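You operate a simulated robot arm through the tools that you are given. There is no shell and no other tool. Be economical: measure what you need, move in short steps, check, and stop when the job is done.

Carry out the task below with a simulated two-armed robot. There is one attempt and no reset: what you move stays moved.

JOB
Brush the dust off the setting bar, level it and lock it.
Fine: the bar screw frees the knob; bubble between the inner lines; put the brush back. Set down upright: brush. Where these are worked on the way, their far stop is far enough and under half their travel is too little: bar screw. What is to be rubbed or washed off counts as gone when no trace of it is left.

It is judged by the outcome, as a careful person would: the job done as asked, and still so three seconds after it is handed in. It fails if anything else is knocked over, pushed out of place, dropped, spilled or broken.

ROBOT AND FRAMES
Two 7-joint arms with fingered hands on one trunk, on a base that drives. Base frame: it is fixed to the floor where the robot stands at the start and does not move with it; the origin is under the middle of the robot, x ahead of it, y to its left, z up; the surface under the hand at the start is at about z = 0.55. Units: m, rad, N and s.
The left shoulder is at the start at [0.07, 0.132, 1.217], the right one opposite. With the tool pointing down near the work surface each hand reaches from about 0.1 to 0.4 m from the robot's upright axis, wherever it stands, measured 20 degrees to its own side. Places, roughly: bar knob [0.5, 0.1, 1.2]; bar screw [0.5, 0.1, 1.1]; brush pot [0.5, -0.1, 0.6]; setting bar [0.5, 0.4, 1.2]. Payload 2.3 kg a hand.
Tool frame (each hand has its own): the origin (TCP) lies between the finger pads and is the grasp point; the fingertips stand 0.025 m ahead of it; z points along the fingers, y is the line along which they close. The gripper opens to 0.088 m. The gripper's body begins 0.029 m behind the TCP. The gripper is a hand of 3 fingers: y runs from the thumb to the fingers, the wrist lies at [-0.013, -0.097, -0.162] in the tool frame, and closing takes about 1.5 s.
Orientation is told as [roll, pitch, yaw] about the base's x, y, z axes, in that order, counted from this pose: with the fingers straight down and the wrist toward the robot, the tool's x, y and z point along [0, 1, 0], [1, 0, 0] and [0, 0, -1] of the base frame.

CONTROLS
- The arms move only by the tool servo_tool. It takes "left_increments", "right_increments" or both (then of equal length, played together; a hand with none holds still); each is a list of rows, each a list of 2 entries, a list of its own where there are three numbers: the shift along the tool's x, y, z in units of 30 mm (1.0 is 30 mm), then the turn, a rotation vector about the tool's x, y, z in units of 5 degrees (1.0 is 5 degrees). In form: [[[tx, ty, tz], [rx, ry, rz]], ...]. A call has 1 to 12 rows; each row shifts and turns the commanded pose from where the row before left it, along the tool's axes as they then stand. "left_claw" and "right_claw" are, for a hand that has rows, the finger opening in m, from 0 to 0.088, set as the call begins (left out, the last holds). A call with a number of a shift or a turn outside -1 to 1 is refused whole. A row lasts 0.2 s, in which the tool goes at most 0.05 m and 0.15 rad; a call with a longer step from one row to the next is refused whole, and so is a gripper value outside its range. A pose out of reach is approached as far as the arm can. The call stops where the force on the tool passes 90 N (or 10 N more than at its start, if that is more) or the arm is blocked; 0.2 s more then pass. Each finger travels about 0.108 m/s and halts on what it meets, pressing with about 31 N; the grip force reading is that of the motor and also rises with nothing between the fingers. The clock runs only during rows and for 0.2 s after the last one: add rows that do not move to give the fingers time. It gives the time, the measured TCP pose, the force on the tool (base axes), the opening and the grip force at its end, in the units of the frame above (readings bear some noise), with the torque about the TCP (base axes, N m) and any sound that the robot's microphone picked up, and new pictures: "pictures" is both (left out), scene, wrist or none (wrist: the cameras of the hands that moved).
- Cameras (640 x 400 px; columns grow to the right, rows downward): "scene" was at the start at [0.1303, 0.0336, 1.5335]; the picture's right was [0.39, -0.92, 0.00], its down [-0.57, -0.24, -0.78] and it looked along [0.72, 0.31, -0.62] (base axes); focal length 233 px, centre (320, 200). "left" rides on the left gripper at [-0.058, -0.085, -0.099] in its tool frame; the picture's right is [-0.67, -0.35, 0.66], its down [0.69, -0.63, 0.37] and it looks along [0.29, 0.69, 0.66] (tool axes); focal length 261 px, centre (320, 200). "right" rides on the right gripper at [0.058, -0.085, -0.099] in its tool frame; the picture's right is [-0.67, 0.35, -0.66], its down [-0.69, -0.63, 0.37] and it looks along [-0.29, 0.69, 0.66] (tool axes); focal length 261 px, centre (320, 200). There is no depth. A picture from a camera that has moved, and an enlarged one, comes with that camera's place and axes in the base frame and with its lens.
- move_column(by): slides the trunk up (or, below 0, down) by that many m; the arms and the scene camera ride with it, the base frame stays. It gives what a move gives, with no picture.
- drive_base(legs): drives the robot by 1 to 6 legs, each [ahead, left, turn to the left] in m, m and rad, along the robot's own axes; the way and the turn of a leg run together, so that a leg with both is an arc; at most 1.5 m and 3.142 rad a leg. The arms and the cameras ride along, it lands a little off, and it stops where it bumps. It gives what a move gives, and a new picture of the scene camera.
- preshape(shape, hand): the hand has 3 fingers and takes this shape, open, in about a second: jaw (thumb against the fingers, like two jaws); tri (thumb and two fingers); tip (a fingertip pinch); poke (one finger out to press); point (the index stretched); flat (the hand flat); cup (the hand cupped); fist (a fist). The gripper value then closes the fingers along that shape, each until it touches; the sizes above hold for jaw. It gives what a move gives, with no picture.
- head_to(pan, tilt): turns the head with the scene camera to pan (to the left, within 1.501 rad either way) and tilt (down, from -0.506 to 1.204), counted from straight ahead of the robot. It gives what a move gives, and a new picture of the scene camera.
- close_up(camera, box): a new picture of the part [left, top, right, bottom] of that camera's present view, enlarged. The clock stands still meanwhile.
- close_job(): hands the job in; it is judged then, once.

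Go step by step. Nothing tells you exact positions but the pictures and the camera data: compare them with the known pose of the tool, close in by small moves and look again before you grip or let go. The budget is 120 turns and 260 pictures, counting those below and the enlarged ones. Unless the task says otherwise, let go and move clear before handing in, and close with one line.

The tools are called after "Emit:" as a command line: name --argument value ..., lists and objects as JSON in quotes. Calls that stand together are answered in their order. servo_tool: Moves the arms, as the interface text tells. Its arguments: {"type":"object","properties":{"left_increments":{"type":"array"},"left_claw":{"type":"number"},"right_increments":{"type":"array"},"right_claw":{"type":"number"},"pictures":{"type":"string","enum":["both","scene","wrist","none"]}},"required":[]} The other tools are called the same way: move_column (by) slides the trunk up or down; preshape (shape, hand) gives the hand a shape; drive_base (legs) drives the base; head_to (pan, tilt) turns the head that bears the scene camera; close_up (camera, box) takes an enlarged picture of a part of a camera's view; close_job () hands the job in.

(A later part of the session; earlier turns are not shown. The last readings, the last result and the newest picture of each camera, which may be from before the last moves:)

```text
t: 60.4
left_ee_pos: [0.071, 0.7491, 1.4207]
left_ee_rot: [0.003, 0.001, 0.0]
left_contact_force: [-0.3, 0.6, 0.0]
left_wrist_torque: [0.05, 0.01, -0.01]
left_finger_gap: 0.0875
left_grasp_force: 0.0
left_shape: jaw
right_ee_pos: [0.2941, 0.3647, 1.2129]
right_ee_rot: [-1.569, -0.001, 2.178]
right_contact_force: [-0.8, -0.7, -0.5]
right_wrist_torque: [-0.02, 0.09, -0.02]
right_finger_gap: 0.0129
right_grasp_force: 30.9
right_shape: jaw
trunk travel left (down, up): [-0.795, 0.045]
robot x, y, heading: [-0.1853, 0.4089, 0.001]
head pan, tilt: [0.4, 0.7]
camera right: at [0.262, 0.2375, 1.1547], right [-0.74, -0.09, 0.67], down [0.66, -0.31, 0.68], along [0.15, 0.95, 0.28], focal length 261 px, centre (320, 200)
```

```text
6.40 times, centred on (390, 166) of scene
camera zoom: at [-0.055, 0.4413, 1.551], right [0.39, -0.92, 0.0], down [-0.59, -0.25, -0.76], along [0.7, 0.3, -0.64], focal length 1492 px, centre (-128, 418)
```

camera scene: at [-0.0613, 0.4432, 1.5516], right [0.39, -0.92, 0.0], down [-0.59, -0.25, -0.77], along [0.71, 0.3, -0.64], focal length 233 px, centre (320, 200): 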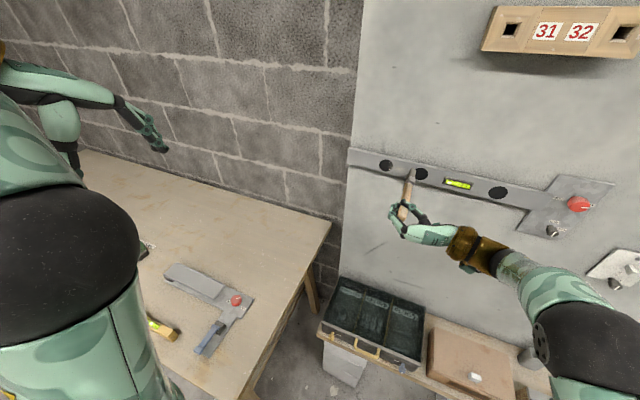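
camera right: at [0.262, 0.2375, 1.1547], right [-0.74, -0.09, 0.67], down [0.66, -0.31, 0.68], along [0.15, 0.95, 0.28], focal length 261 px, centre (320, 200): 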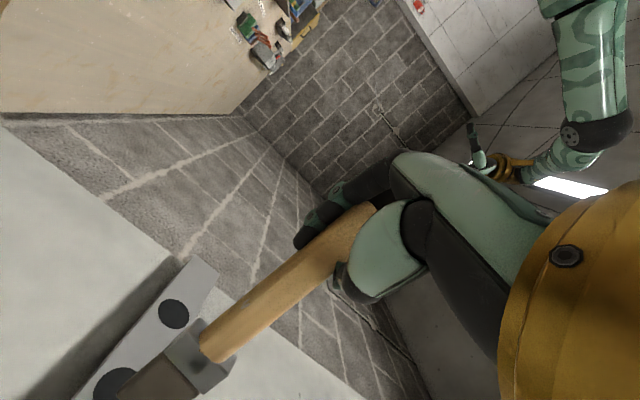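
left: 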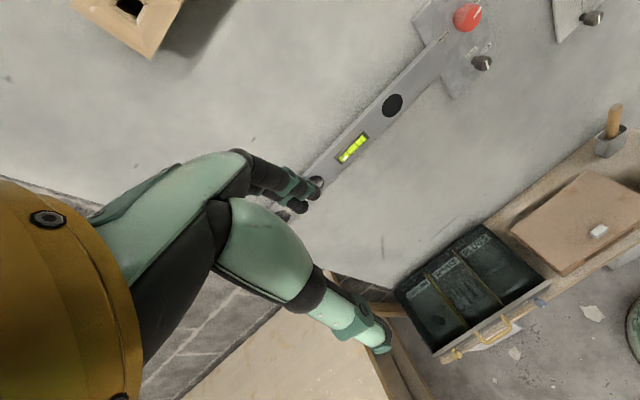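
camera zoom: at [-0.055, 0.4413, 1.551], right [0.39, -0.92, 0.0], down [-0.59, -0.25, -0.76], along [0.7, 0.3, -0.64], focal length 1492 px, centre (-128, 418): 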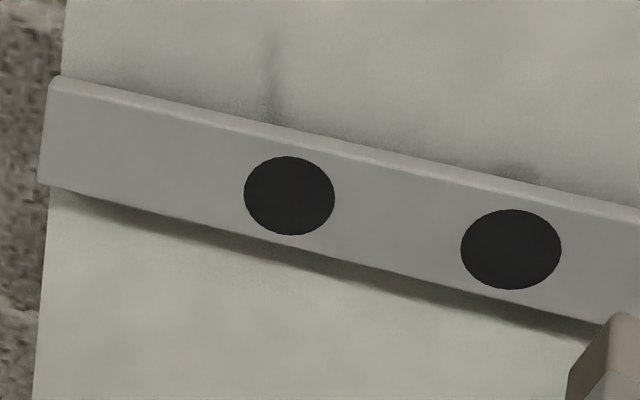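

All the dust is gone. Next I'll pull back and turn the hand so that the brush points straight down, then return it to its pot.

Emit:
servo_tool --right_increments '[[[0, 0.5, -0.8], [0, 0, 0]], [[0, 0.5, -0.8], [0, 0, 0]], [[0, 0, 0], [0, 0.82, 0.57]], [[0, 0, 0], [0, 0.82, 0.57]], [[0, 0, 0], [0, 0.82, 0.57]], [[0, 0, 0], [0, 0.82, 0.57]], [[0, 0, 0], [0, 0.82, 0.57]], [[0, 0, 0], [0, 0.82, 0.57]], [[0, 0, 0], [0, 0.82, 0.57]], [[0, 0, 0], [0, 0.82, 0.57]], [[0, 0, 0], [0, 0.82, 0.57]], [[0, 0, 0], [0, 0.82, 0.57]]]' --pictures "none"

Emit:
servo_tool --right_increments '[[[0, 0, 0], [0, 0.82, 0.57]], [[0, 0, 0], [0, 0.82, 0.57]], [[0, 0, 0], [0, 0.82, 0.57]], [[0, 0, 0], [0, 0.82, 0.57]], [[0, 0, 0], [0, 0.82, 0.57]], [[0, 0, 0], [0, 0.82, 0.57]], [[0, 0, 0], [0, 0.82, 0.57]], [[0, 0, 0], [0, 0.82, 0.57]]]'

```text
t: 63.0
left_ee_pos: [0.0712, 0.7504, 1.4201]
left_ee_rot: [0.003, 0.002, 0.0]
left_contact_force: [0.0, 0.5, -0.4]
left_wrist_torque: [0.02, 0.03, 0.03]
left_finger_gap: 0.0878
left_grasp_force: 0.0
left_shape: jaw
right_ee_pos: [0.2368, 0.3607, 1.2142]
right_ee_rot: [-0.794, -0.451, 1.988]
right_contact_force: [0.5, 0.3, -0.3]
right_wrist_torque: [0.02, 0.03, -0.01]
right_finger_gap: 0.0129
right_grasp_force: 31.1
right_shape: jaw
trunk travel left (down, up): [-0.795, 0.045]
robot x, y, heading: [-0.1853, 0.4067, 0.006]
head pan, tilt: [0.4, 0.7]
```

```text
t: 64.8
left_ee_pos: [0.0723, 0.749, 1.4204]
left_ee_rot: [0.001, 0.001, -0.002]
left_contact_force: [0.4, 0.4, 0.1]
left_wrist_torque: [-0.04, 0.02, 0.01]
left_finger_gap: 0.0875
left_grasp_force: 0.0
left_shape: jaw
right_ee_pos: [0.238, 0.3613, 1.2153]
right_ee_rot: [0.004, -0.606, 1.567]
right_contact_force: [-0.4, -0.6, -0.4]
right_wrist_torque: [0.01, 0.0, 0.02]
right_finger_gap: 0.0123
right_grasp_force: 30.6
right_shape: jaw
trunk travel left (down, up): [-0.795, 0.045]
robot x, y, heading: [-0.1846, 0.4143, -0.001]
head pan, tilt: [0.4, 0.7]
camera scene: at [-0.0551, 0.4427, 1.551], right [0.39, -0.92, 0.0], down [-0.59, -0.25, -0.76], along [0.7, 0.3, -0.64], focal length 233 px, centre (320, 200)
camera right: at [0.1807, 0.235, 1.2472], right [0.67, -0.09, 0.74], down [0.68, -0.31, -0.66], along [0.29, 0.95, -0.15], focal length 261 px, centre (320, 200)
```

scene: 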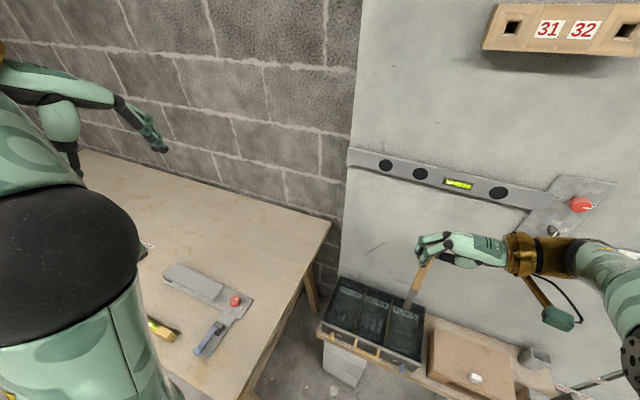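
right: 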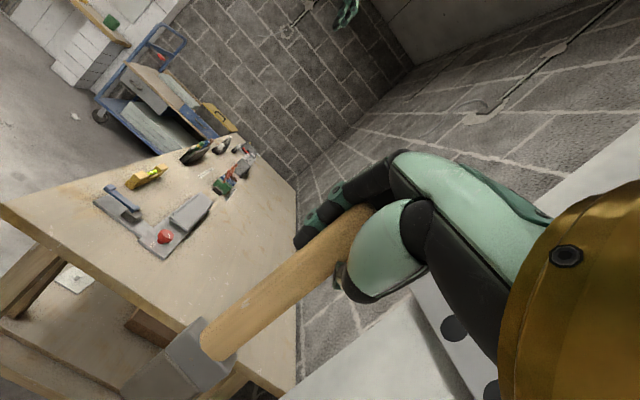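

The brush is close to vertical. I'm driving right, lowering the trunk while still well back, then moving ahead.

Emit:
drive_base --legs '[[0, -0.54, 0]]'

Emit:
move_column --by -0.31

Emit:
head_to --pan -0.1 --tilt 0.95

```text
t: 67.9
left_ee_pos: [0.0713, 0.2116, 1.4204]
left_ee_rot: [0.0, 0.002, 0.009]
left_contact_force: [-0.4, -1.0, -0.2]
left_wrist_torque: [-0.03, 0.0, 0.0]
left_finger_gap: 0.0877
left_grasp_force: 0.1
left_shape: jaw
right_ee_pos: [0.2393, -0.1755, 1.2154]
right_ee_rot: [-0.001, -0.606, 1.578]
right_contact_force: [-0.3, 0.1, -0.2]
right_wrist_torque: [0.0, -0.02, 0.02]
right_finger_gap: 0.0127
right_grasp_force: 30.8
right_shape: jaw
trunk travel left (down, up): [-0.795, 0.045]
robot x, y, heading: [-0.1823, -0.132, 0.009]
head pan, tilt: [0.4, 0.7]
camera scene: at [-0.0538, -0.0957, 1.551], right [0.4, -0.92, 0.0], down [-0.59, -0.26, -0.76], along [0.7, 0.3, -0.64], focal length 233 px, centre (320, 200)
```

scene: 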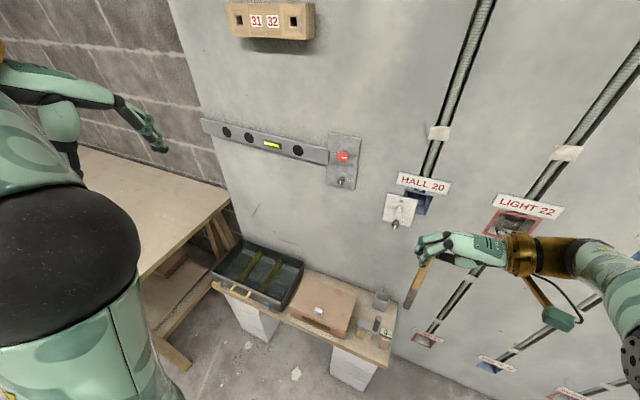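

```text
t: 71.0
left_ee_pos: [0.0701, 0.2099, 1.1112]
left_ee_rot: [0.001, 0.001, 0.007]
left_contact_force: [0.0, -0.3, -0.3]
left_wrist_torque: [0.01, 0.03, -0.01]
left_finger_gap: 0.0879
left_grasp_force: 0.0
left_shape: jaw
right_ee_pos: [0.2401, -0.1769, 0.9054]
right_ee_rot: [0.0, -0.606, 1.575]
right_contact_force: [0.7, -0.8, -0.9]
right_wrist_torque: [-0.03, 0.04, 0.01]
right_finger_gap: 0.0126
right_grasp_force: 31.4
right_shape: jaw
trunk travel left (down, up): [-0.485, 0.355]
robot x, y, heading: [-0.1813, -0.1325, 0.012]
head pan, tilt: [0.4, 0.7]
```

```text
t: 71.9
left_ee_pos: [0.0708, 0.2106, 1.1114]
left_ee_rot: [0.002, 0.002, 0.006]
left_contact_force: [-0.7, -0.2, 0.3]
left_wrist_torque: [0.0, -0.03, -0.01]
left_finger_gap: 0.0876
left_grasp_force: 0.2
left_shape: jaw
right_ee_pos: [0.2393, -0.1772, 0.9049]
right_ee_rot: [0.0, -0.607, 1.575]
right_contact_force: [0.3, -0.3, -0.9]
right_wrist_torque: [0.0, -0.01, 0.02]
right_finger_gap: 0.0127
right_grasp_force: 30.8
right_shape: jaw
trunk travel left (down, up): [-0.485, 0.355]
robot x, y, heading: [-0.178, -0.1353, 0.007]
head pan, tilt: [-0.099, 0.949]
camera scene: at [-0.0594, -0.1382, 1.2213], right [-0.09, -1.0, 0.0], down [-0.81, 0.07, -0.58], along [0.58, -0.05, -0.81], focal length 233 px, centre (320, 200)
```

scene: 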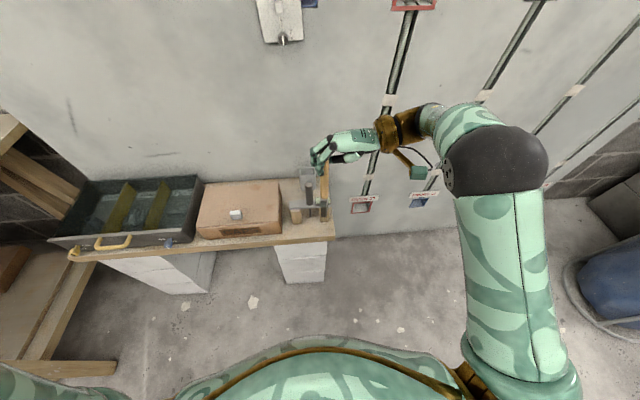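

Emit:
drive_base --legs '[[0.19, 0, -0.008]]'

Emit:
close_up --camera "scene" --box '[240, 60, 440, 220]'

Emit:
close_up --camera "right" --box '[0, 0, 640, 400]'

```text
t: 73.5
left_ee_pos: [0.2659, 0.2082, 1.1106]
left_ee_rot: [0.001, 0.002, -0.002]
left_contact_force: [-0.2, -0.3, 0.5]
left_wrist_torque: [-0.02, 0.01, 0.04]
left_finger_gap: 0.0879
left_grasp_force: 0.2
left_shape: jaw
right_ee_pos: [0.4315, -0.1812, 0.9052]
right_ee_rot: [0.001, -0.605, 1.569]
right_contact_force: [0.6, 0.1, 0.3]
right_wrist_torque: [-0.03, 0.01, 0.01]
right_finger_gap: 0.0128
right_grasp_force: 31.1
right_shape: jaw
trunk travel left (down, up): [-0.485, 0.355]
robot x, y, heading: [0.0098, -0.1313, -0.004]
head pan, tilt: [-0.099, 0.949]
camera scene: at [0.133, -0.1386, 1.2213], right [-0.1, -0.99, 0.0], down [-0.81, 0.08, -0.58], along [0.58, -0.06, -0.81], focal length 233 px, centre (320, 200)
```

scene: 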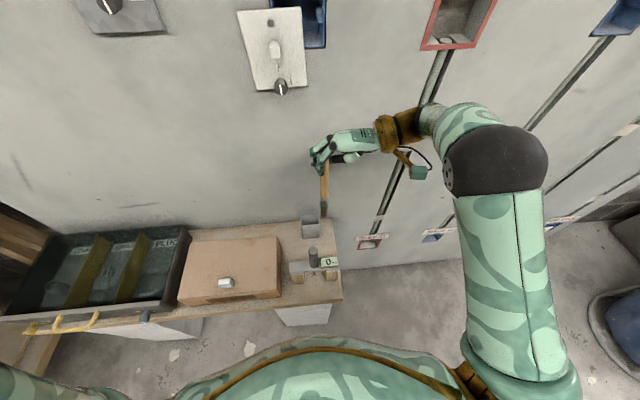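

```text
2.50 times, centred on (340, 140) of scene
camera zoom: at [0.133, -0.1386, 1.2213], right [-0.1, -0.99, 0.0], down [-0.81, 0.08, -0.58], along [0.58, -0.06, -0.81], focal length 583 px, centre (270, 350)
```

zoom: 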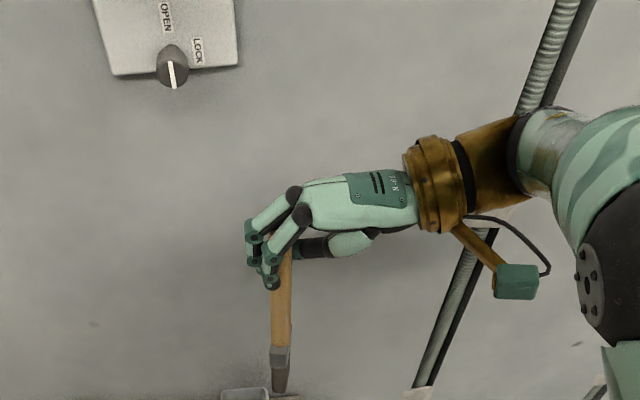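

```text
1.00 times, centred on (320, 200) of right (not enlarged: the box is as wide or as high as the picture)
camera zoom: at [0.3745, -0.3065, 0.9374], right [0.67, -0.09, 0.74], down [0.68, -0.31, -0.66], along [0.29, 0.95, -0.15], focal length 261 px, centre (320, 200)
```

zoom: 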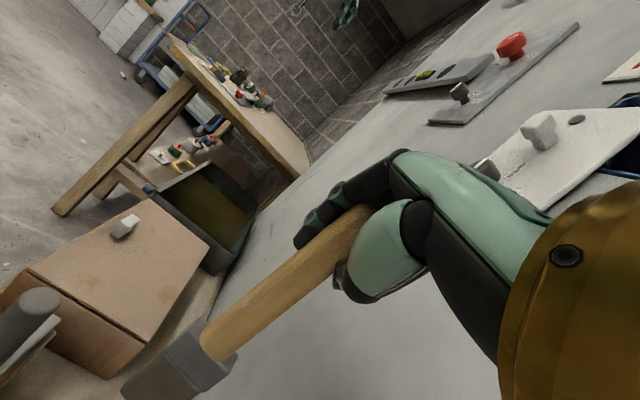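

Emit:
close_up --camera "scene" --box '[270, 170, 370, 260]'

```text
4.44 times, centred on (320, 215) of scene
camera zoom: at [0.133, -0.1386, 1.2213], right [-0.1, -0.99, 0.0], down [-0.81, 0.08, -0.58], along [0.58, -0.06, -0.81], focal length 1036 px, centre (320, 133)
```

zoom: 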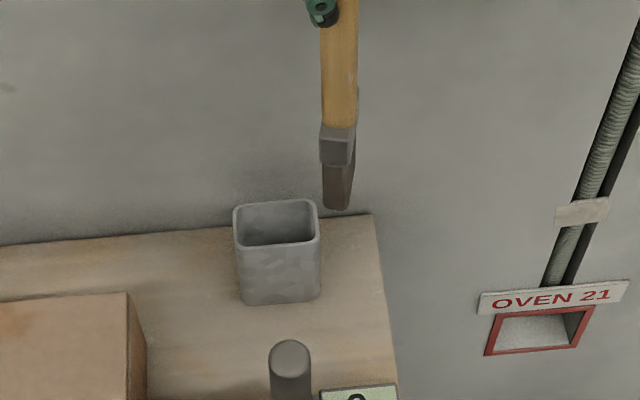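

The brush is nearly vertical and the pot is just left of it. I'm moving over the pot at the original grasp x and checking.

Emit:
servo_tool --right_increments '[[[-0.78, 0.45, 0.31], [0, 0, 0]], [[-0.77, 0.45, 0.31], [0, 0, 0]], [[0, 0, 0], [0, 0, 0]]]' --pictures "wrist"

Emit:
close_up --camera "scene" --box '[270, 130, 370, 260]'

```text
t: 74.3
left_ee_pos: [0.2659, 0.2087, 1.1104]
left_ee_rot: [0.002, 0.001, -0.002]
left_contact_force: [-0.3, 0.5, 0.5]
left_wrist_torque: [-0.03, 0.02, 0.0]
left_finger_gap: 0.0876
left_grasp_force: 0.1
left_shape: jaw
right_ee_pos: [0.4788, -0.1479, 0.9054]
right_ee_rot: [0.0, -0.608, 1.567]
right_contact_force: [-0.6, 0.4, -0.9]
right_wrist_torque: [0.02, 0.0, 0.03]
right_finger_gap: 0.0126
right_grasp_force: 31.3
right_shape: jaw
trunk travel left (down, up): [-0.485, 0.355]
robot x, y, heading: [0.0059, -0.1335, -0.002]
head pan, tilt: [-0.099, 0.949]
camera right: at [0.4205, -0.2734, 0.9379], right [0.67, -0.09, 0.74], down [0.68, -0.31, -0.66], along [0.29, 0.95, -0.15], focal length 261 px, centre (320, 200)
```

right: 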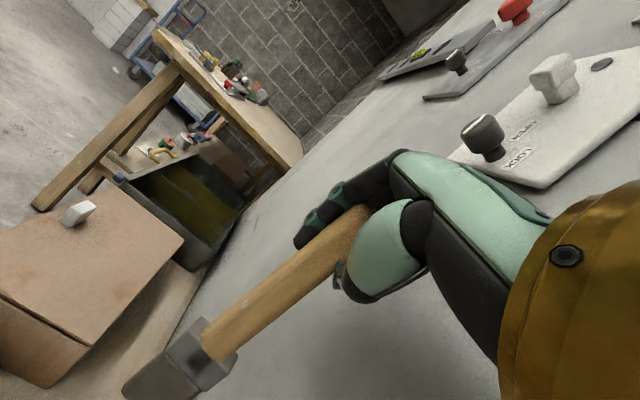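

```text
3.08 times, centred on (320, 195) of scene
camera zoom: at [0.1329, -0.1388, 1.2213], right [-0.1, -0.99, 0.0], down [-0.81, 0.08, -0.58], along [0.58, -0.06, -0.81], focal length 717 px, centre (320, 215)
```

zoom: 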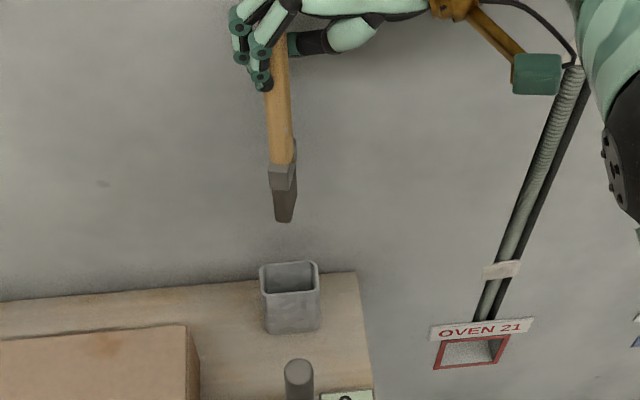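

The tip lines up with the pot. I'm descending to just above the rim and looking again.

Emit:
servo_tool --right_increments '[[[0, -0.42, 0.61], [0, 0, 0]], [[0, -0.42, 0.61], [0, 0, 0]], [[0, -0.42, 0.61], [0, 0, 0]], [[0, -0.42, 0.61], [0, 0, 0]], [[0, 0, 0], [0, 0, 0]]]' --pictures "wrist"

Emit:
close_up --camera "scene" --box '[270, 150, 370, 250]'

```text
t: 75.5
left_ee_pos: [0.2656, 0.2088, 1.1117]
left_ee_rot: [0.001, 0.002, -0.003]
left_contact_force: [0.4, -0.5, -0.9]
left_wrist_torque: [0.01, 0.01, -0.01]
left_finger_gap: 0.0876
left_grasp_force: 0.0
left_shape: jaw
right_ee_pos: [0.4791, -0.1488, 0.8144]
right_ee_rot: [0.001, -0.606, 1.569]
right_contact_force: [0.5, 0.5, -0.5]
right_wrist_torque: [0.02, 0.03, -0.02]
right_finger_gap: 0.0128
right_grasp_force: 30.8
right_shape: jaw
trunk travel left (down, up): [-0.485, 0.355]
robot x, y, heading: [0.0131, -0.1321, -0.004]
head pan, tilt: [-0.099, 0.949]
camera right: at [0.4209, -0.2736, 0.8487], right [0.67, -0.09, 0.74], down [0.69, -0.31, -0.66], along [0.29, 0.95, -0.15], focal length 261 px, centre (320, 200)
```

right: 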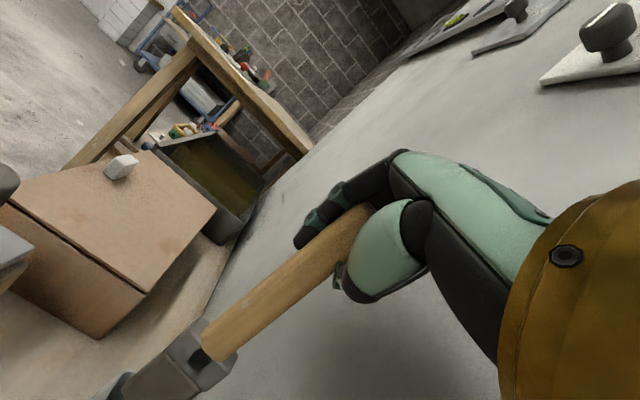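

```text
4.00 times, centred on (320, 200) of scene
camera zoom: at [0.1332, -0.1386, 1.2213], right [-0.1, -0.99, 0.0], down [-0.81, 0.08, -0.58], along [0.58, -0.06, -0.81], focal length 933 px, centre (320, 200)
```

zoom: 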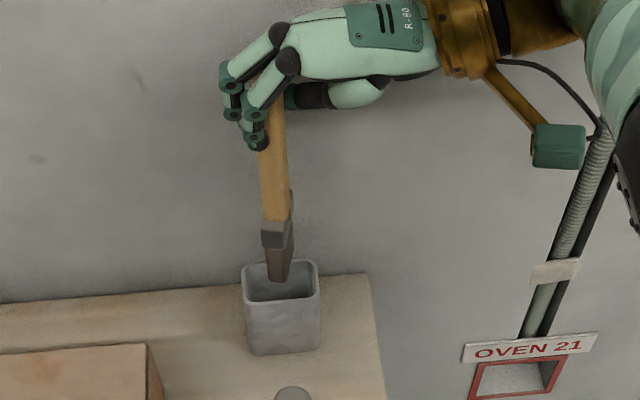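

Emit:
servo_tool --right_increments '[[[0, -0.285, 0.41], [0, 0, 0]], [[0, -0.285, 0.41], [0, 0, 0]], [[0, -0.285, 0.41], [0, 0, 0]], [[0, 0, 0], [0, 0, 0]]]' --pictures "none"

Emit:
close_up --camera "scene" --box '[270, 150, 370, 250]'

```text
t: 76.5
left_ee_pos: [0.2579, 0.2073, 1.1118]
left_ee_rot: [0.003, -0.009, -0.005]
left_contact_force: [0.5, -0.4, 0.0]
left_wrist_torque: [0.01, 0.03, 0.03]
left_finger_gap: 0.0876
left_grasp_force: 0.1
left_shape: jaw
right_ee_pos: [0.4778, -0.1454, 0.7908]
right_ee_rot: [-0.049, -0.641, 1.593]
right_contact_force: [-8.2, -4.1, 54.8]
right_wrist_torque: [-0.19, 0.12, 0.05]
right_finger_gap: 0.0151
right_grasp_force: 31.2
right_shape: jaw
trunk travel left (down, up): [-0.485, 0.355]
robot x, y, heading: [0.0114, -0.1343, -0.0]
head pan, tilt: [-0.099, 0.949]
stopped in row 4 (right hand): the force on the tool passed its limit at 91 N (the readings are from after the stop); the commanded pose is now the measured one
```

```text
4.00 times, centred on (320, 200) of scene
camera zoom: at [0.1229, -0.1394, 1.2223], right [-0.1, -0.99, 0.0], down [-0.8, 0.08, -0.59], along [0.59, -0.06, -0.81], focal length 933 px, centre (320, 200)
```

zoom: 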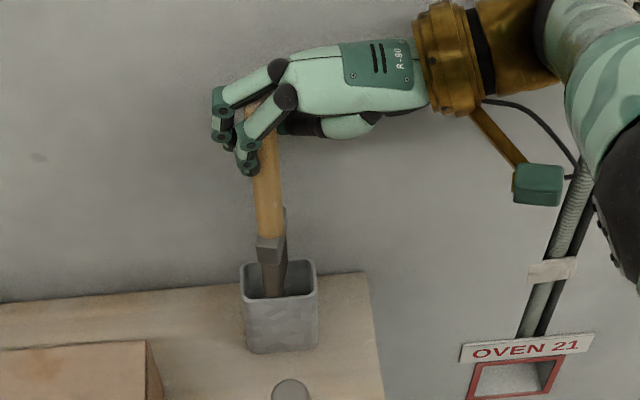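

The brush met something at z≈0.79. I'm lifting slightly and checking from the left hand's camera too.

Emit:
close_up --camera "left" --box '[490, 30, 640, 180]'

Emit:
servo_tool --right_increments '[[[0, 0.38, -0.55], [0, 0, 0]], [[0, 0.19, -0.28], [0, 0, 0]], [[0, 0, 0], [0, 0, 0]]]' --pictures "none"

Emit:
close_up --camera "scene" --box '[290, 180, 340, 240]'

Emit:
close_up --camera "left" --box '[490, 30, 640, 180]'

```text
2.67 times, centred on (565, 105) of left
camera zoom: at [0.17, 0.1508, 1.2117], right [-0.35, -0.67, -0.66], down [-0.62, 0.69, -0.37], along [0.7, 0.28, -0.65], focal length 695 px, centre (-333, 453)
```

zoom: 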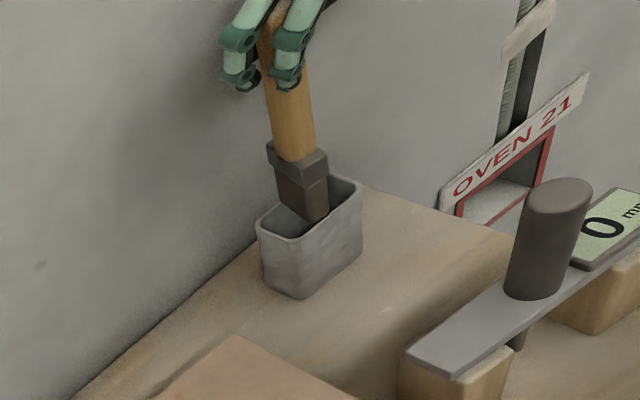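

```text
t: 77.3
left_ee_pos: [0.2673, 0.2089, 1.1101]
left_ee_rot: [0.001, 0.002, -0.002]
left_contact_force: [-0.1, -1.0, 0.8]
left_wrist_torque: [-0.01, 0.03, 0.01]
left_finger_gap: 0.0881
left_grasp_force: 0.1
left_shape: jaw
right_ee_pos: [0.4813, -0.1465, 0.8094]
right_ee_rot: [-0.022, -0.625, 1.576]
right_contact_force: [0.5, 0.6, -0.9]
right_wrist_torque: [-0.04, 0.02, 0.03]
right_finger_gap: 0.0131
right_grasp_force: 31.0
right_shape: jaw
trunk travel left (down, up): [-0.485, 0.355]
robot x, y, heading: [0.0095, -0.1327, 0.003]
head pan, tilt: [-0.099, 0.949]
```

```text
6.67 times, centred on (315, 210) of scene
camera zoom: at [0.1342, -0.1387, 1.221], right [-0.1, -0.99, 0.0], down [-0.81, 0.08, -0.58], along [0.58, -0.06, -0.81], focal length 1554 px, centre (353, 133)
```

zoom: 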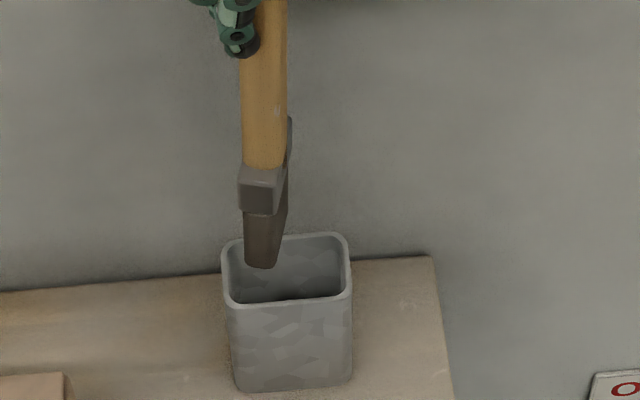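

```text
2.67 times, centred on (565, 105) of left
camera zoom: at [0.1808, 0.1516, 1.2098], right [-0.35, -0.67, -0.66], down [-0.63, 0.69, -0.36], along [0.69, 0.28, -0.66], focal length 695 px, centre (-333, 453)
```

zoom: 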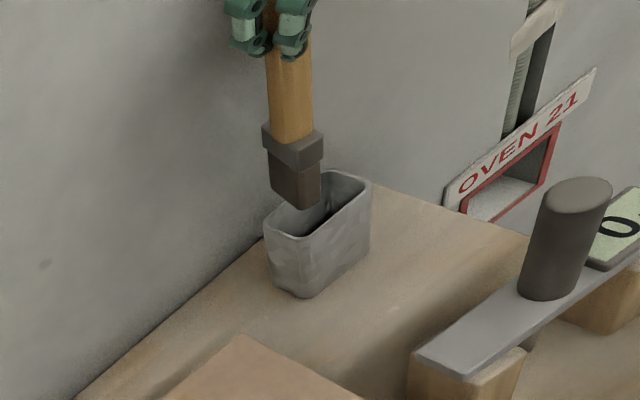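

The left camera shows it clearly: the brush has twisted about 90° in the grip, so its wide side lies along x while the pot is wide along y. I'll lift, back off and turn the hand 90° about the vertical.

Emit:
servo_tool --right_increments '[[[0, 0.38, -0.55], [0, 0, 0]], [[0, 0.38, -0.55], [0, 0, 0]], [[0, 0.38, -0.55], [0, 0, 0]], [[0.5, 0.2, -0.28], [0, 0, 0]]]' --pictures "none"

Emit:
drive_base --legs '[[-0.14, 0.0, 0]]'

Emit:
servo_tool --right_increments '[[[0, 0, 0], [0, -0.57, 0.82]], [[0, 0, 0], [0, -0.57, 0.82]], [[0, 0, 0], [0, -0.57, 0.82]], [[0, 0, 0], [0, -0.57, 0.82]], [[0, 0, 0], [0, -0.57, 0.82]], [[0, 0, 0], [0, -0.57, 0.82]], [[0, 0, 0], [0, -0.57, 0.82]], [[0, 0, 0], [0, -0.57, 0.82]], [[0, 0, 0], [0, -0.57, 0.82]]]' --pictures "none"

Emit:
servo_tool --right_increments '[[[0, 0, 0], [0, -0.57, 0.82]], [[0, 0, 0], [0, -0.57, 0.82]], [[0, 0, 0], [0, -0.57, 0.82]], [[0, 0, 0], [0, -0.57, 0.82]], [[0, 0, 0], [0, -0.57, 0.82]], [[0, 0, 0], [0, -0.57, 0.82]], [[0, 0, 0], [0, -0.57, 0.82]], [[0, 0, 0], [0, -0.57, 0.82]], [[0, 0, 0], [0, -0.57, 0.82]]]'

```text
t: 78.3
left_ee_pos: [0.266, 0.2086, 1.1112]
left_ee_rot: [0.0, -0.001, -0.002]
left_contact_force: [0.1, -0.5, 1.2]
left_wrist_torque: [0.03, 0.01, 0.03]
left_finger_gap: 0.0875
left_grasp_force: 0.0
left_shape: jaw
right_ee_pos: [0.4647, -0.1463, 0.8806]
right_ee_rot: [-0.025, -0.625, 1.577]
right_contact_force: [0.4, -0.3, -0.8]
right_wrist_torque: [-0.03, -0.02, 0.0]
right_finger_gap: 0.0133
right_grasp_force: 31.4
right_shape: jaw
trunk travel left (down, up): [-0.485, 0.355]
robot x, y, heading: [0.0088, -0.1277, 0.004]
head pan, tilt: [-0.099, 0.949]
```

```text
t: 79.7
left_ee_pos: [0.1273, 0.2077, 1.1112]
left_ee_rot: [0.001, 0.002, -0.004]
left_contact_force: [-0.6, 0.4, -0.6]
left_wrist_torque: [-0.02, -0.01, -0.01]
left_finger_gap: 0.0873
left_grasp_force: 0.1
left_shape: jaw
right_ee_pos: [0.3255, -0.1483, 0.8802]
right_ee_rot: [-0.022, -0.627, 1.575]
right_contact_force: [0.0, -0.3, -1.0]
right_wrist_torque: [0.02, 0.0, 0.0]
right_finger_gap: 0.0127
right_grasp_force: 30.4
right_shape: jaw
trunk travel left (down, up): [-0.485, 0.355]
robot x, y, heading: [-0.1315, -0.1301, 0.001]
head pan, tilt: [-0.099, 0.949]
camera scene: at [-0.0056, -0.1386, 1.2212], right [-0.1, -0.99, 0.0], down [-0.81, 0.08, -0.58], along [0.58, -0.06, -0.81], focal length 233 px, centre (320, 200)
```

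scene: 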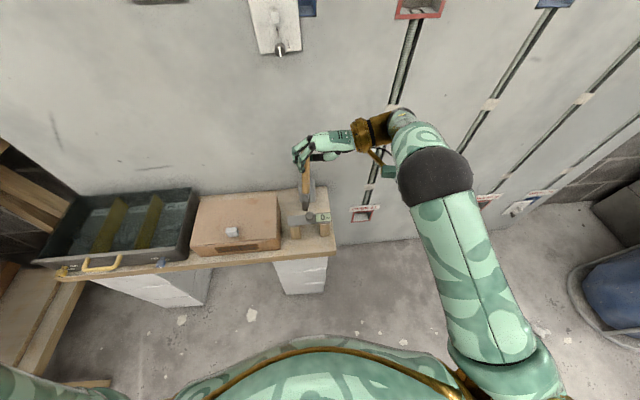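

```text
t: 81.7
left_ee_pos: [0.1282, 0.2092, 1.1099]
left_ee_rot: [0.001, 0.001, -0.004]
left_contact_force: [0.3, 0.2, -0.6]
left_wrist_torque: [-0.03, 0.0, -0.02]
left_finger_gap: 0.0876
left_grasp_force: 0.2
left_shape: jaw
right_ee_pos: [0.3258, -0.1502, 0.8816]
right_ee_rot: [0.003, -0.637, 0.77]
right_contact_force: [0.7, -1.0, -0.7]
right_wrist_torque: [-0.01, 0.01, 0.0]
right_finger_gap: 0.0124
right_grasp_force: 30.9
right_shape: jaw
trunk travel left (down, up): [-0.485, 0.355]
robot x, y, heading: [-0.1294, -0.1306, -0.002]
head pan, tilt: [-0.099, 0.949]
```

```text
t: 83.7
left_ee_pos: [0.1276, 0.2073, 1.1101]
left_ee_rot: [-0.001, 0.004, -0.005]
left_contact_force: [0.0, 0.4, 0.0]
left_wrist_torque: [0.0, 0.03, -0.03]
left_finger_gap: 0.0877
left_grasp_force: 0.1
left_shape: jaw
right_ee_pos: [0.3275, -0.1492, 0.8831]
right_ee_rot: [0.039, -0.626, -0.038]
right_contact_force: [0.8, 0.4, -0.8]
right_wrist_torque: [-0.02, -0.05, -0.03]
right_finger_gap: 0.0121
right_grasp_force: 31.2
right_shape: jaw
trunk travel left (down, up): [-0.485, 0.355]
robot x, y, heading: [-0.1314, -0.1305, -0.002]
head pan, tilt: [-0.099, 0.949]
camera scene: at [-0.0062, -0.1384, 1.2212], right [-0.1, -0.99, 0.0], down [-0.81, 0.08, -0.58], along [0.58, -0.06, -0.81], focal length 233 px, centre (320, 200)
camera right: at [0.2017, -0.0908, 0.9149], right [-0.11, -0.69, 0.71], down [-0.3, -0.66, -0.69], along [0.95, -0.29, -0.14], focal length 261 px, centre (320, 200)
```

scene: 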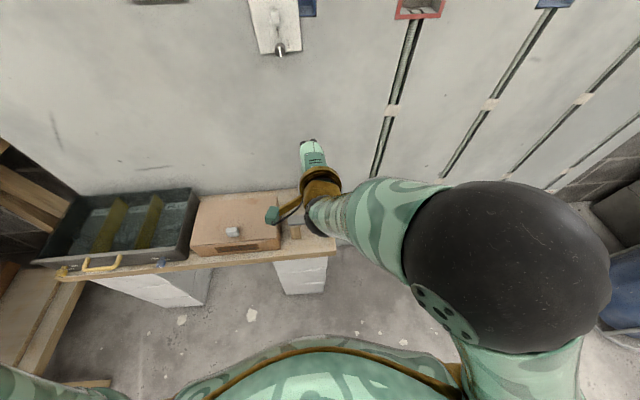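
right: 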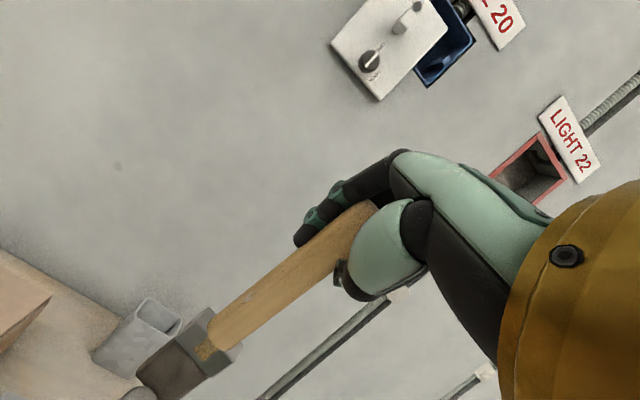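

Emit:
servo_tool --right_increments '[[[0, 0.8, 0.58], [0, 0, 0]], [[0, 0.8, 0.58], [0, 0, 0]], [[0, 0.8, 0.58], [0, 0, 0]], [[0, 0.8, 0.58], [0, 0, 0]], [[0, 0.5, 0.36], [0, 0, 0]], [[0, 0, 0], [0, 0, 0]]]' --pictures "wrist"

Emit:
close_up --camera "left" --box '[400, 0, 640, 150]'

Emit:
close_up --camera "scene" --box '[250, 100, 370, 240]'

```text
t: 85.1
left_ee_pos: [0.1284, 0.2086, 1.1116]
left_ee_rot: [0.001, 0.001, -0.006]
left_contact_force: [0.4, -0.3, -0.4]
left_wrist_torque: [-0.01, -0.04, 0.01]
left_finger_gap: 0.0876
left_grasp_force: 0.1
left_shape: jaw
right_ee_pos: [0.4641, -0.1505, 0.8791]
right_ee_rot: [0.027, -0.624, -0.027]
right_contact_force: [-0.4, 0.3, -0.3]
right_wrist_torque: [0.02, 0.02, 0.02]
right_finger_gap: 0.0121
right_grasp_force: 31.5
right_shape: jaw
trunk travel left (down, up): [-0.485, 0.355]
robot x, y, heading: [-0.1313, -0.129, -0.005]
head pan, tilt: [-0.099, 0.949]
camera right: at [0.3387, -0.0918, 0.9103], right [-0.11, -0.68, 0.72], down [-0.31, -0.67, -0.68], along [0.95, -0.3, -0.14], focal length 261 px, centre (320, 200)
```

right: 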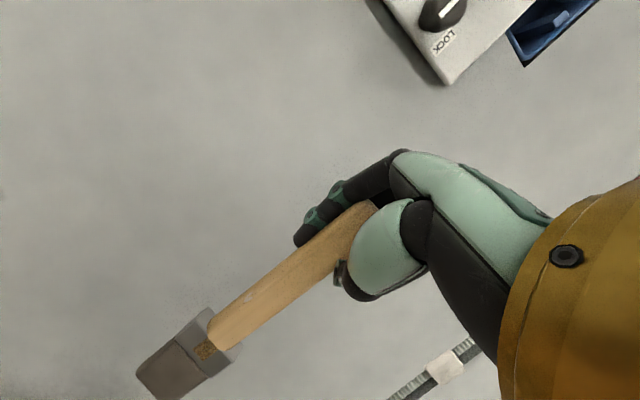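

```text
2.67 times, centred on (520, 75) of left
camera zoom: at [0.0408, 0.1515, 1.2102], right [-0.35, -0.67, -0.66], down [-0.63, 0.69, -0.36], along [0.69, 0.28, -0.66], focal length 695 px, centre (-213, 533)
```

zoom: 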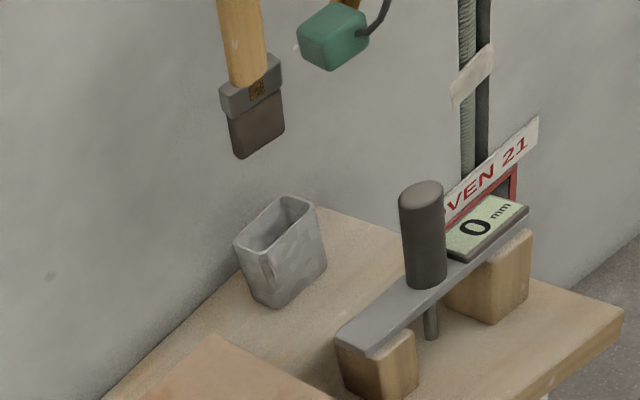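

```text
2.86 times, centred on (310, 170) of scene
camera zoom: at [-0.0064, -0.1387, 1.2213], right [-0.1, -0.99, 0.0], down [-0.81, 0.08, -0.58], along [0.58, -0.06, -0.81], focal length 666 px, centre (349, 286)
```

zoom: 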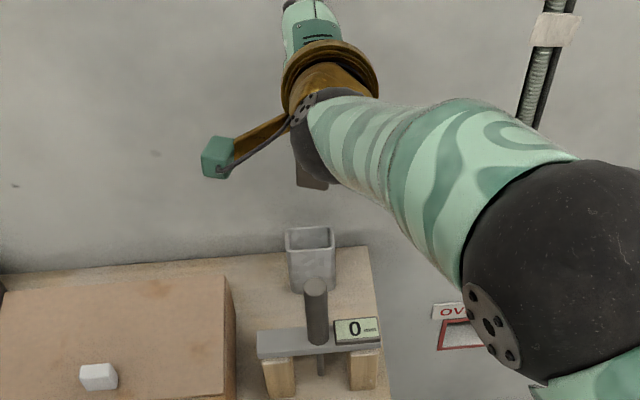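

The brush head is now aligned with the pot's wide side. I'm trimming the lean by 5° and centring it.

Emit:
servo_tool --right_increments '[[[0, 0, 0], [1, 0, 0]], [[0.13, 0.23, 0.14], [0, 0, 0]], [[0, 0, 0], [0, 0, 0]]]' --pictures "none"

Emit:
close_up --camera "left" --box '[440, 0, 600, 130]'

Emit:
close_up --camera "scene" --box '[280, 120, 340, 220]'

```text
t: 85.9
left_ee_pos: [0.1281, 0.2078, 1.1115]
left_ee_rot: [0.002, 0.003, -0.006]
left_contact_force: [-0.1, -1.2, 0.6]
left_wrist_torque: [0.0, -0.01, -0.01]
left_finger_gap: 0.0875
left_grasp_force: 0.1
left_shape: jaw
right_ee_pos: [0.4708, -0.1439, 0.8802]
right_ee_rot: [0.021, -0.538, -0.018]
right_contact_force: [-0.5, 0.5, -0.2]
right_wrist_torque: [-0.03, -0.01, -0.01]
right_finger_gap: 0.012
right_grasp_force: 31.0
right_shape: jaw
trunk travel left (down, up): [-0.485, 0.355]
robot x, y, heading: [-0.1309, -0.1307, -0.003]
head pan, tilt: [-0.099, 0.949]
```

```text
3.08 times, centred on (520, 65) of left
camera zoom: at [0.0409, 0.1516, 1.2101], right [-0.35, -0.67, -0.66], down [-0.63, 0.69, -0.36], along [0.69, 0.28, -0.66], focal length 802 px, centre (-295, 615)
```

zoom: 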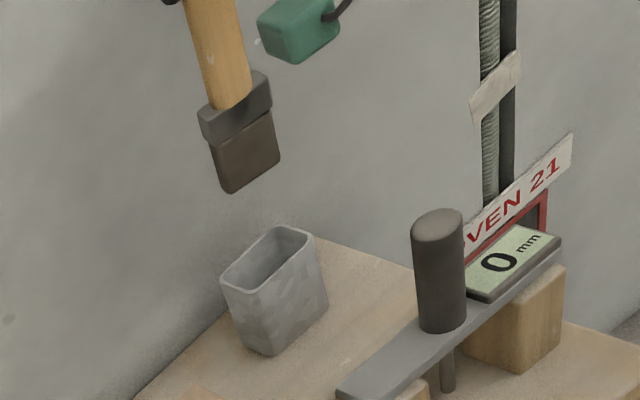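

```text
4.00 times, centred on (310, 170) of scene
camera zoom: at [-0.0064, -0.1386, 1.2213], right [-0.1, -0.99, 0.0], down [-0.81, 0.08, -0.58], along [0.58, -0.06, -0.81], focal length 933 px, centre (360, 320)
```

zoom: 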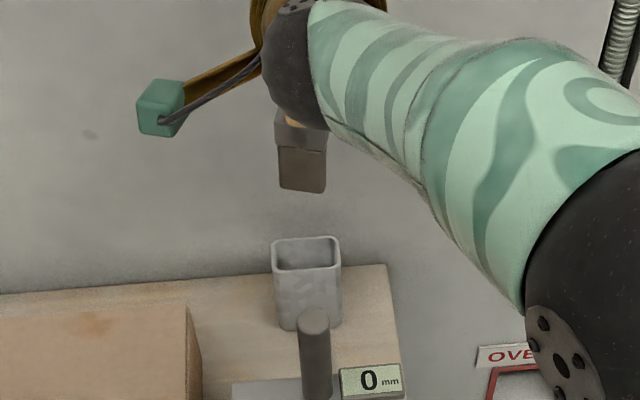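

Emit:
servo_tool --right_increments '[[[0, -0.25, 0.62], [0, 0, 0]], [[0, -0.34, 0.57], [0, 0, 0]], [[0, -0.34, 0.57], [0, 0, 0]], [[0, -0.17, 0.28], [0, 0, 0]], [[0, 0, 0], [0, 0, 0]]]' --pictures "none"

Emit:
close_up --camera "left" --box '[440, 0, 600, 130]'

Emit:
close_up --camera "scene" --box '[280, 120, 340, 220]'

```text
t: 87.1
left_ee_pos: [0.1269, 0.2079, 1.1101]
left_ee_rot: [0.003, 0.002, -0.004]
left_contact_force: [0.2, 0.1, -0.3]
left_wrist_torque: [0.0, 0.01, 0.0]
left_finger_gap: 0.0879
left_grasp_force: 0.1
left_shape: jaw
right_ee_pos: [0.4743, -0.1438, 0.8101]
right_ee_rot: [0.021, -0.539, -0.019]
right_contact_force: [0.1, -0.8, -0.5]
right_wrist_torque: [0.01, -0.02, 0.01]
right_finger_gap: 0.0119
right_grasp_force: 30.9
right_shape: jaw
trunk travel left (down, up): [-0.485, 0.355]
robot x, y, heading: [-0.1292, -0.1313, -0.007]
head pan, tilt: [-0.099, 0.949]
```

```text
3.08 times, centred on (520, 65) of left
camera zoom: at [0.041, 0.1516, 1.2101], right [-0.35, -0.67, -0.66], down [-0.63, 0.69, -0.36], along [0.69, 0.28, -0.66], focal length 802 px, centre (-295, 615)
```

zoom: 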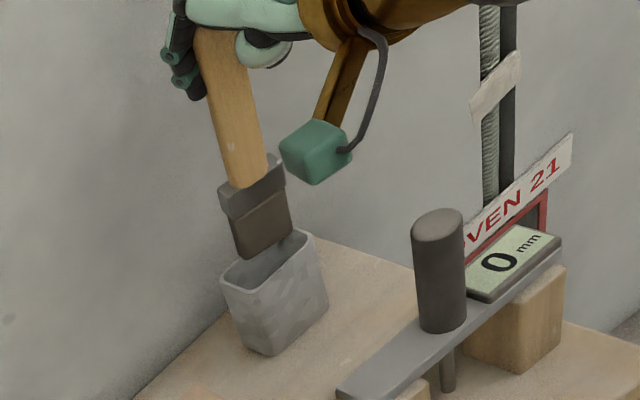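

```text
4.00 times, centred on (310, 170) of scene
camera zoom: at [-0.0063, -0.1386, 1.2213], right [-0.1, -0.99, 0.0], down [-0.81, 0.08, -0.58], along [0.58, -0.06, -0.81], focal length 933 px, centre (360, 320)
```

zoom: 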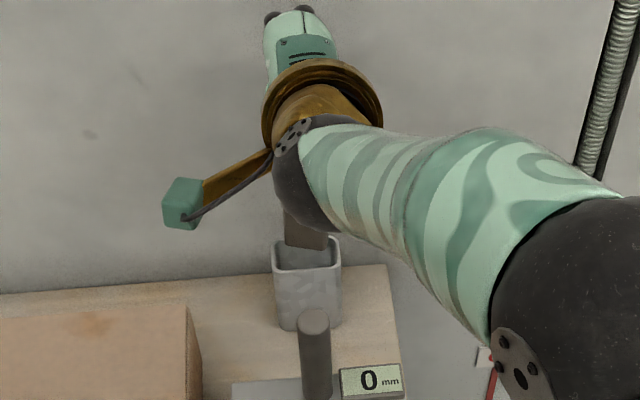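

Well centred. I'm continuing down into the pot.

Emit:
servo_tool --right_increments '[[[0, -0.257, 0.43], [0, 0, 0]], [[0, -0.257, 0.43], [0, 0, 0]], [[0, 0, 0], [0, 0, 0]]]' --pictures "none"

Emit:
close_up --camera "left" --box '[440, 0, 600, 130]'

```text
t: 87.9
left_ee_pos: [0.1285, 0.209, 1.1103]
left_ee_rot: [0.002, 0.002, -0.004]
left_contact_force: [0.4, -0.3, -0.3]
left_wrist_torque: [-0.02, 0.0, 0.02]
left_finger_gap: 0.0878
left_grasp_force: 0.1
left_shape: jaw
right_ee_pos: [0.4749, -0.1434, 0.7809]
right_ee_rot: [0.02, -0.54, -0.017]
right_contact_force: [0.3, -0.5, -0.9]
right_wrist_torque: [0.01, 0.01, 0.0]
right_finger_gap: 0.0122
right_grasp_force: 31.3
right_shape: jaw
trunk travel left (down, up): [-0.485, 0.355]
robot x, y, heading: [-0.1299, -0.1289, -0.001]
head pan, tilt: [-0.099, 0.949]
```

```text
3.08 times, centred on (520, 65) of left
camera zoom: at [0.041, 0.1517, 1.2101], right [-0.35, -0.67, -0.66], down [-0.63, 0.69, -0.36], along [0.69, 0.28, -0.66], focal length 802 px, centre (-295, 615)
```

zoom: 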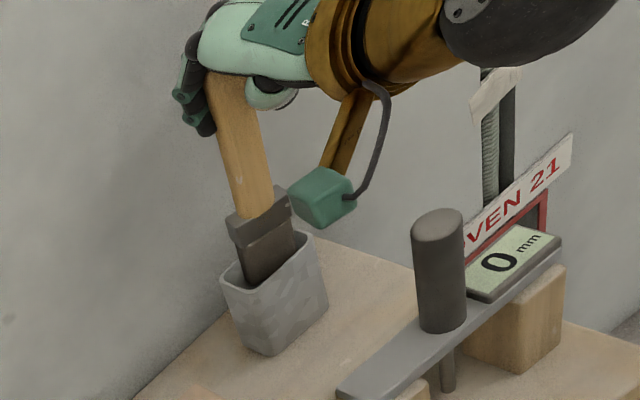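

Emit:
servo_tool --right_increments '[[[0, -0.257, 0.43], [0, 0, 0]], [[0, -0.257, 0.43], [0, 0, 0]], [[0, -0.2, 0.33], [0, 0, 0]], [[0, 0, 0], [0, 0, 0]]]' --pictures "none"

Emit:
close_up --camera "left" --box '[440, 0, 600, 130]'

```text
t: 88.9
left_ee_pos: [0.1282, 0.2079, 1.1104]
left_ee_rot: [0.001, 0.001, -0.004]
left_contact_force: [0.1, 1.2, -1.1]
left_wrist_torque: [0.02, 0.01, 0.03]
left_finger_gap: 0.0874
left_grasp_force: 0.0
left_shape: jaw
right_ee_pos: [0.4741, -0.1447, 0.7392]
right_ee_rot: [0.022, -0.539, -0.021]
right_contact_force: [0.0, 1.2, -0.4]
right_wrist_torque: [-0.02, 0.02, 0.01]
right_finger_gap: 0.012
right_grasp_force: 30.9
right_shape: jaw
trunk travel left (down, up): [-0.485, 0.355]
robot x, y, heading: [-0.1312, -0.1312, -0.004]
head pan, tilt: [-0.099, 0.949]
```

```text
3.08 times, centred on (520, 65) of left
camera zoom: at [0.0411, 0.1516, 1.2101], right [-0.35, -0.67, -0.66], down [-0.63, 0.69, -0.36], along [0.69, 0.28, -0.66], focal length 802 px, centre (-295, 615)
```

zoom: 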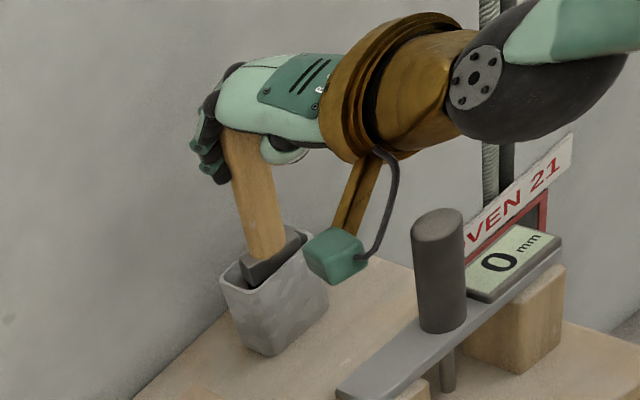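

Emit:
servo_tool --right_increments '[[[0, -0.08, 0.14], [0, 0, 0]], [[0, -0.08, 0.14], [0, 0, 0]], [[0, 0, 0], [0, 0, 0]]]' --pictures "none"

```text
t: 89.7
left_ee_pos: [0.1283, 0.2081, 1.11]
left_ee_rot: [0.002, 0.001, -0.004]
left_contact_force: [0.3, -0.2, -0.8]
left_wrist_torque: [0.0, 0.0, 0.01]
left_finger_gap: 0.0877
left_grasp_force: 0.0
left_shape: jaw
right_ee_pos: [0.4734, -0.1426, 0.7288]
right_ee_rot: [0.022, -0.54, -0.018]
right_contact_force: [0.0, 0.0, -0.4]
right_wrist_torque: [0.01, -0.02, 0.0]
right_finger_gap: 0.0122
right_grasp_force: 30.7
right_shape: jaw
trunk travel left (down, up): [-0.485, 0.355]
robot x, y, heading: [-0.1317, -0.1305, -0.007]
head pan, tilt: [-0.099, 0.949]
```

Emit:
servo_tool --right_increments '[[[0, -0.07, 0.12], [0, 0, 0]], [[0, -0.07, 0.12], [0, 0, 0]], [[0, 0, 0], [0, 0, 0]]]' --pictures "none"

Emit:
close_up --camera "left" --box '[440, 0, 600, 130]'

```text
t: 90.5
left_ee_pos: [0.1283, 0.2091, 1.1103]
left_ee_rot: [0.003, 0.001, -0.005]
left_contact_force: [0.5, -0.1, -0.2]
left_wrist_torque: [0.01, -0.02, 0.01]
left_finger_gap: 0.0876
left_grasp_force: 0.1
left_shape: jaw
right_ee_pos: [0.4744, -0.1408, 0.72]
right_ee_rot: [0.022, -0.54, -0.018]
right_contact_force: [1.1, 0.3, -0.9]
right_wrist_torque: [0.02, -0.01, 0.03]
right_finger_gap: 0.012
right_grasp_force: 31.2
right_shape: jaw
trunk travel left (down, up): [-0.485, 0.355]
robot x, y, heading: [-0.1312, -0.1267, -0.003]
head pan, tilt: [-0.099, 0.949]
```

```text
3.08 times, centred on (520, 65) of left
camera zoom: at [0.0411, 0.1516, 1.2101], right [-0.35, -0.67, -0.66], down [-0.63, 0.69, -0.36], along [0.69, 0.28, -0.66], focal length 802 px, centre (-295, 615)
```

zoom: 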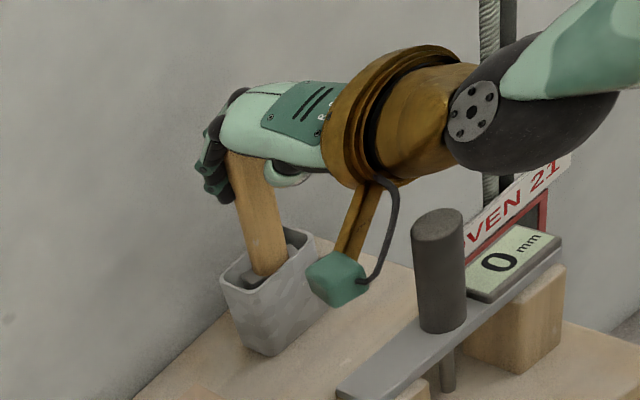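

Emit:
servo_tool --right_increments '[[[0, -0.07, 0.12], [0, 0, 0]], [[0, -0.07, 0.12], [0, 0, 0]], [[0, 0, 0], [0, 0, 0]]]' --pictures "none"

Emit:
servo_tool --right_increments '[[[0, -0.07, 0.12], [0, 0, 0]], [[0, 0, 0], [0, 0, 0]]]' --pictures "none"

Emit:
close_up --camera "left" --box '[440, 0, 600, 130]'

```text
t: 91.3
left_ee_pos: [0.125, 0.2098, 1.1109]
left_ee_rot: [0.001, -0.002, -0.006]
left_contact_force: [0.1, 0.0, 0.0]
left_wrist_torque: [-0.02, -0.01, 0.0]
left_finger_gap: 0.0878
left_grasp_force: 0.1
left_shape: jaw
right_ee_pos: [0.473, -0.1427, 0.7151]
right_ee_rot: [0.022, -0.544, -0.021]
right_contact_force: [0.5, 0.8, 10.0]
right_wrist_torque: [-0.07, -0.04, -0.01]
right_finger_gap: 0.0119
right_grasp_force: 30.7
right_shape: jaw
trunk travel left (down, up): [-0.485, 0.355]
robot x, y, heading: [-0.1295, -0.1304, -0.005]
head pan, tilt: [-0.099, 0.949]
```

```text
t: 91.9
left_ee_pos: [0.1203, 0.2093, 1.1114]
left_ee_rot: [0.001, -0.004, -0.005]
left_contact_force: [-0.1, -0.1, -0.4]
left_wrist_torque: [0.01, -0.02, -0.04]
left_finger_gap: 0.0876
left_grasp_force: 0.0
left_shape: jaw
right_ee_pos: [0.4705, -0.1414, 0.7136]
right_ee_rot: [0.021, -0.549, -0.022]
right_contact_force: [0.4, 1.5, 24.9]
right_wrist_torque: [-0.25, -0.1, 0.01]
right_finger_gap: 0.0124
right_grasp_force: 30.6
right_shape: jaw
trunk travel left (down, up): [-0.485, 0.355]
robot x, y, heading: [-0.1301, -0.1309, -0.007]
head pan, tilt: [-0.099, 0.949]
```

```text
3.08 times, centred on (520, 65) of left
camera zoom: at [0.0338, 0.1524, 1.2113], right [-0.35, -0.67, -0.66], down [-0.62, 0.69, -0.37], along [0.7, 0.28, -0.66], focal length 802 px, centre (-295, 615)
```

zoom: 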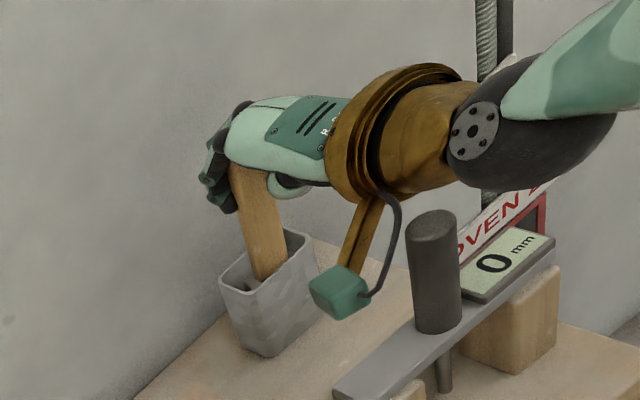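

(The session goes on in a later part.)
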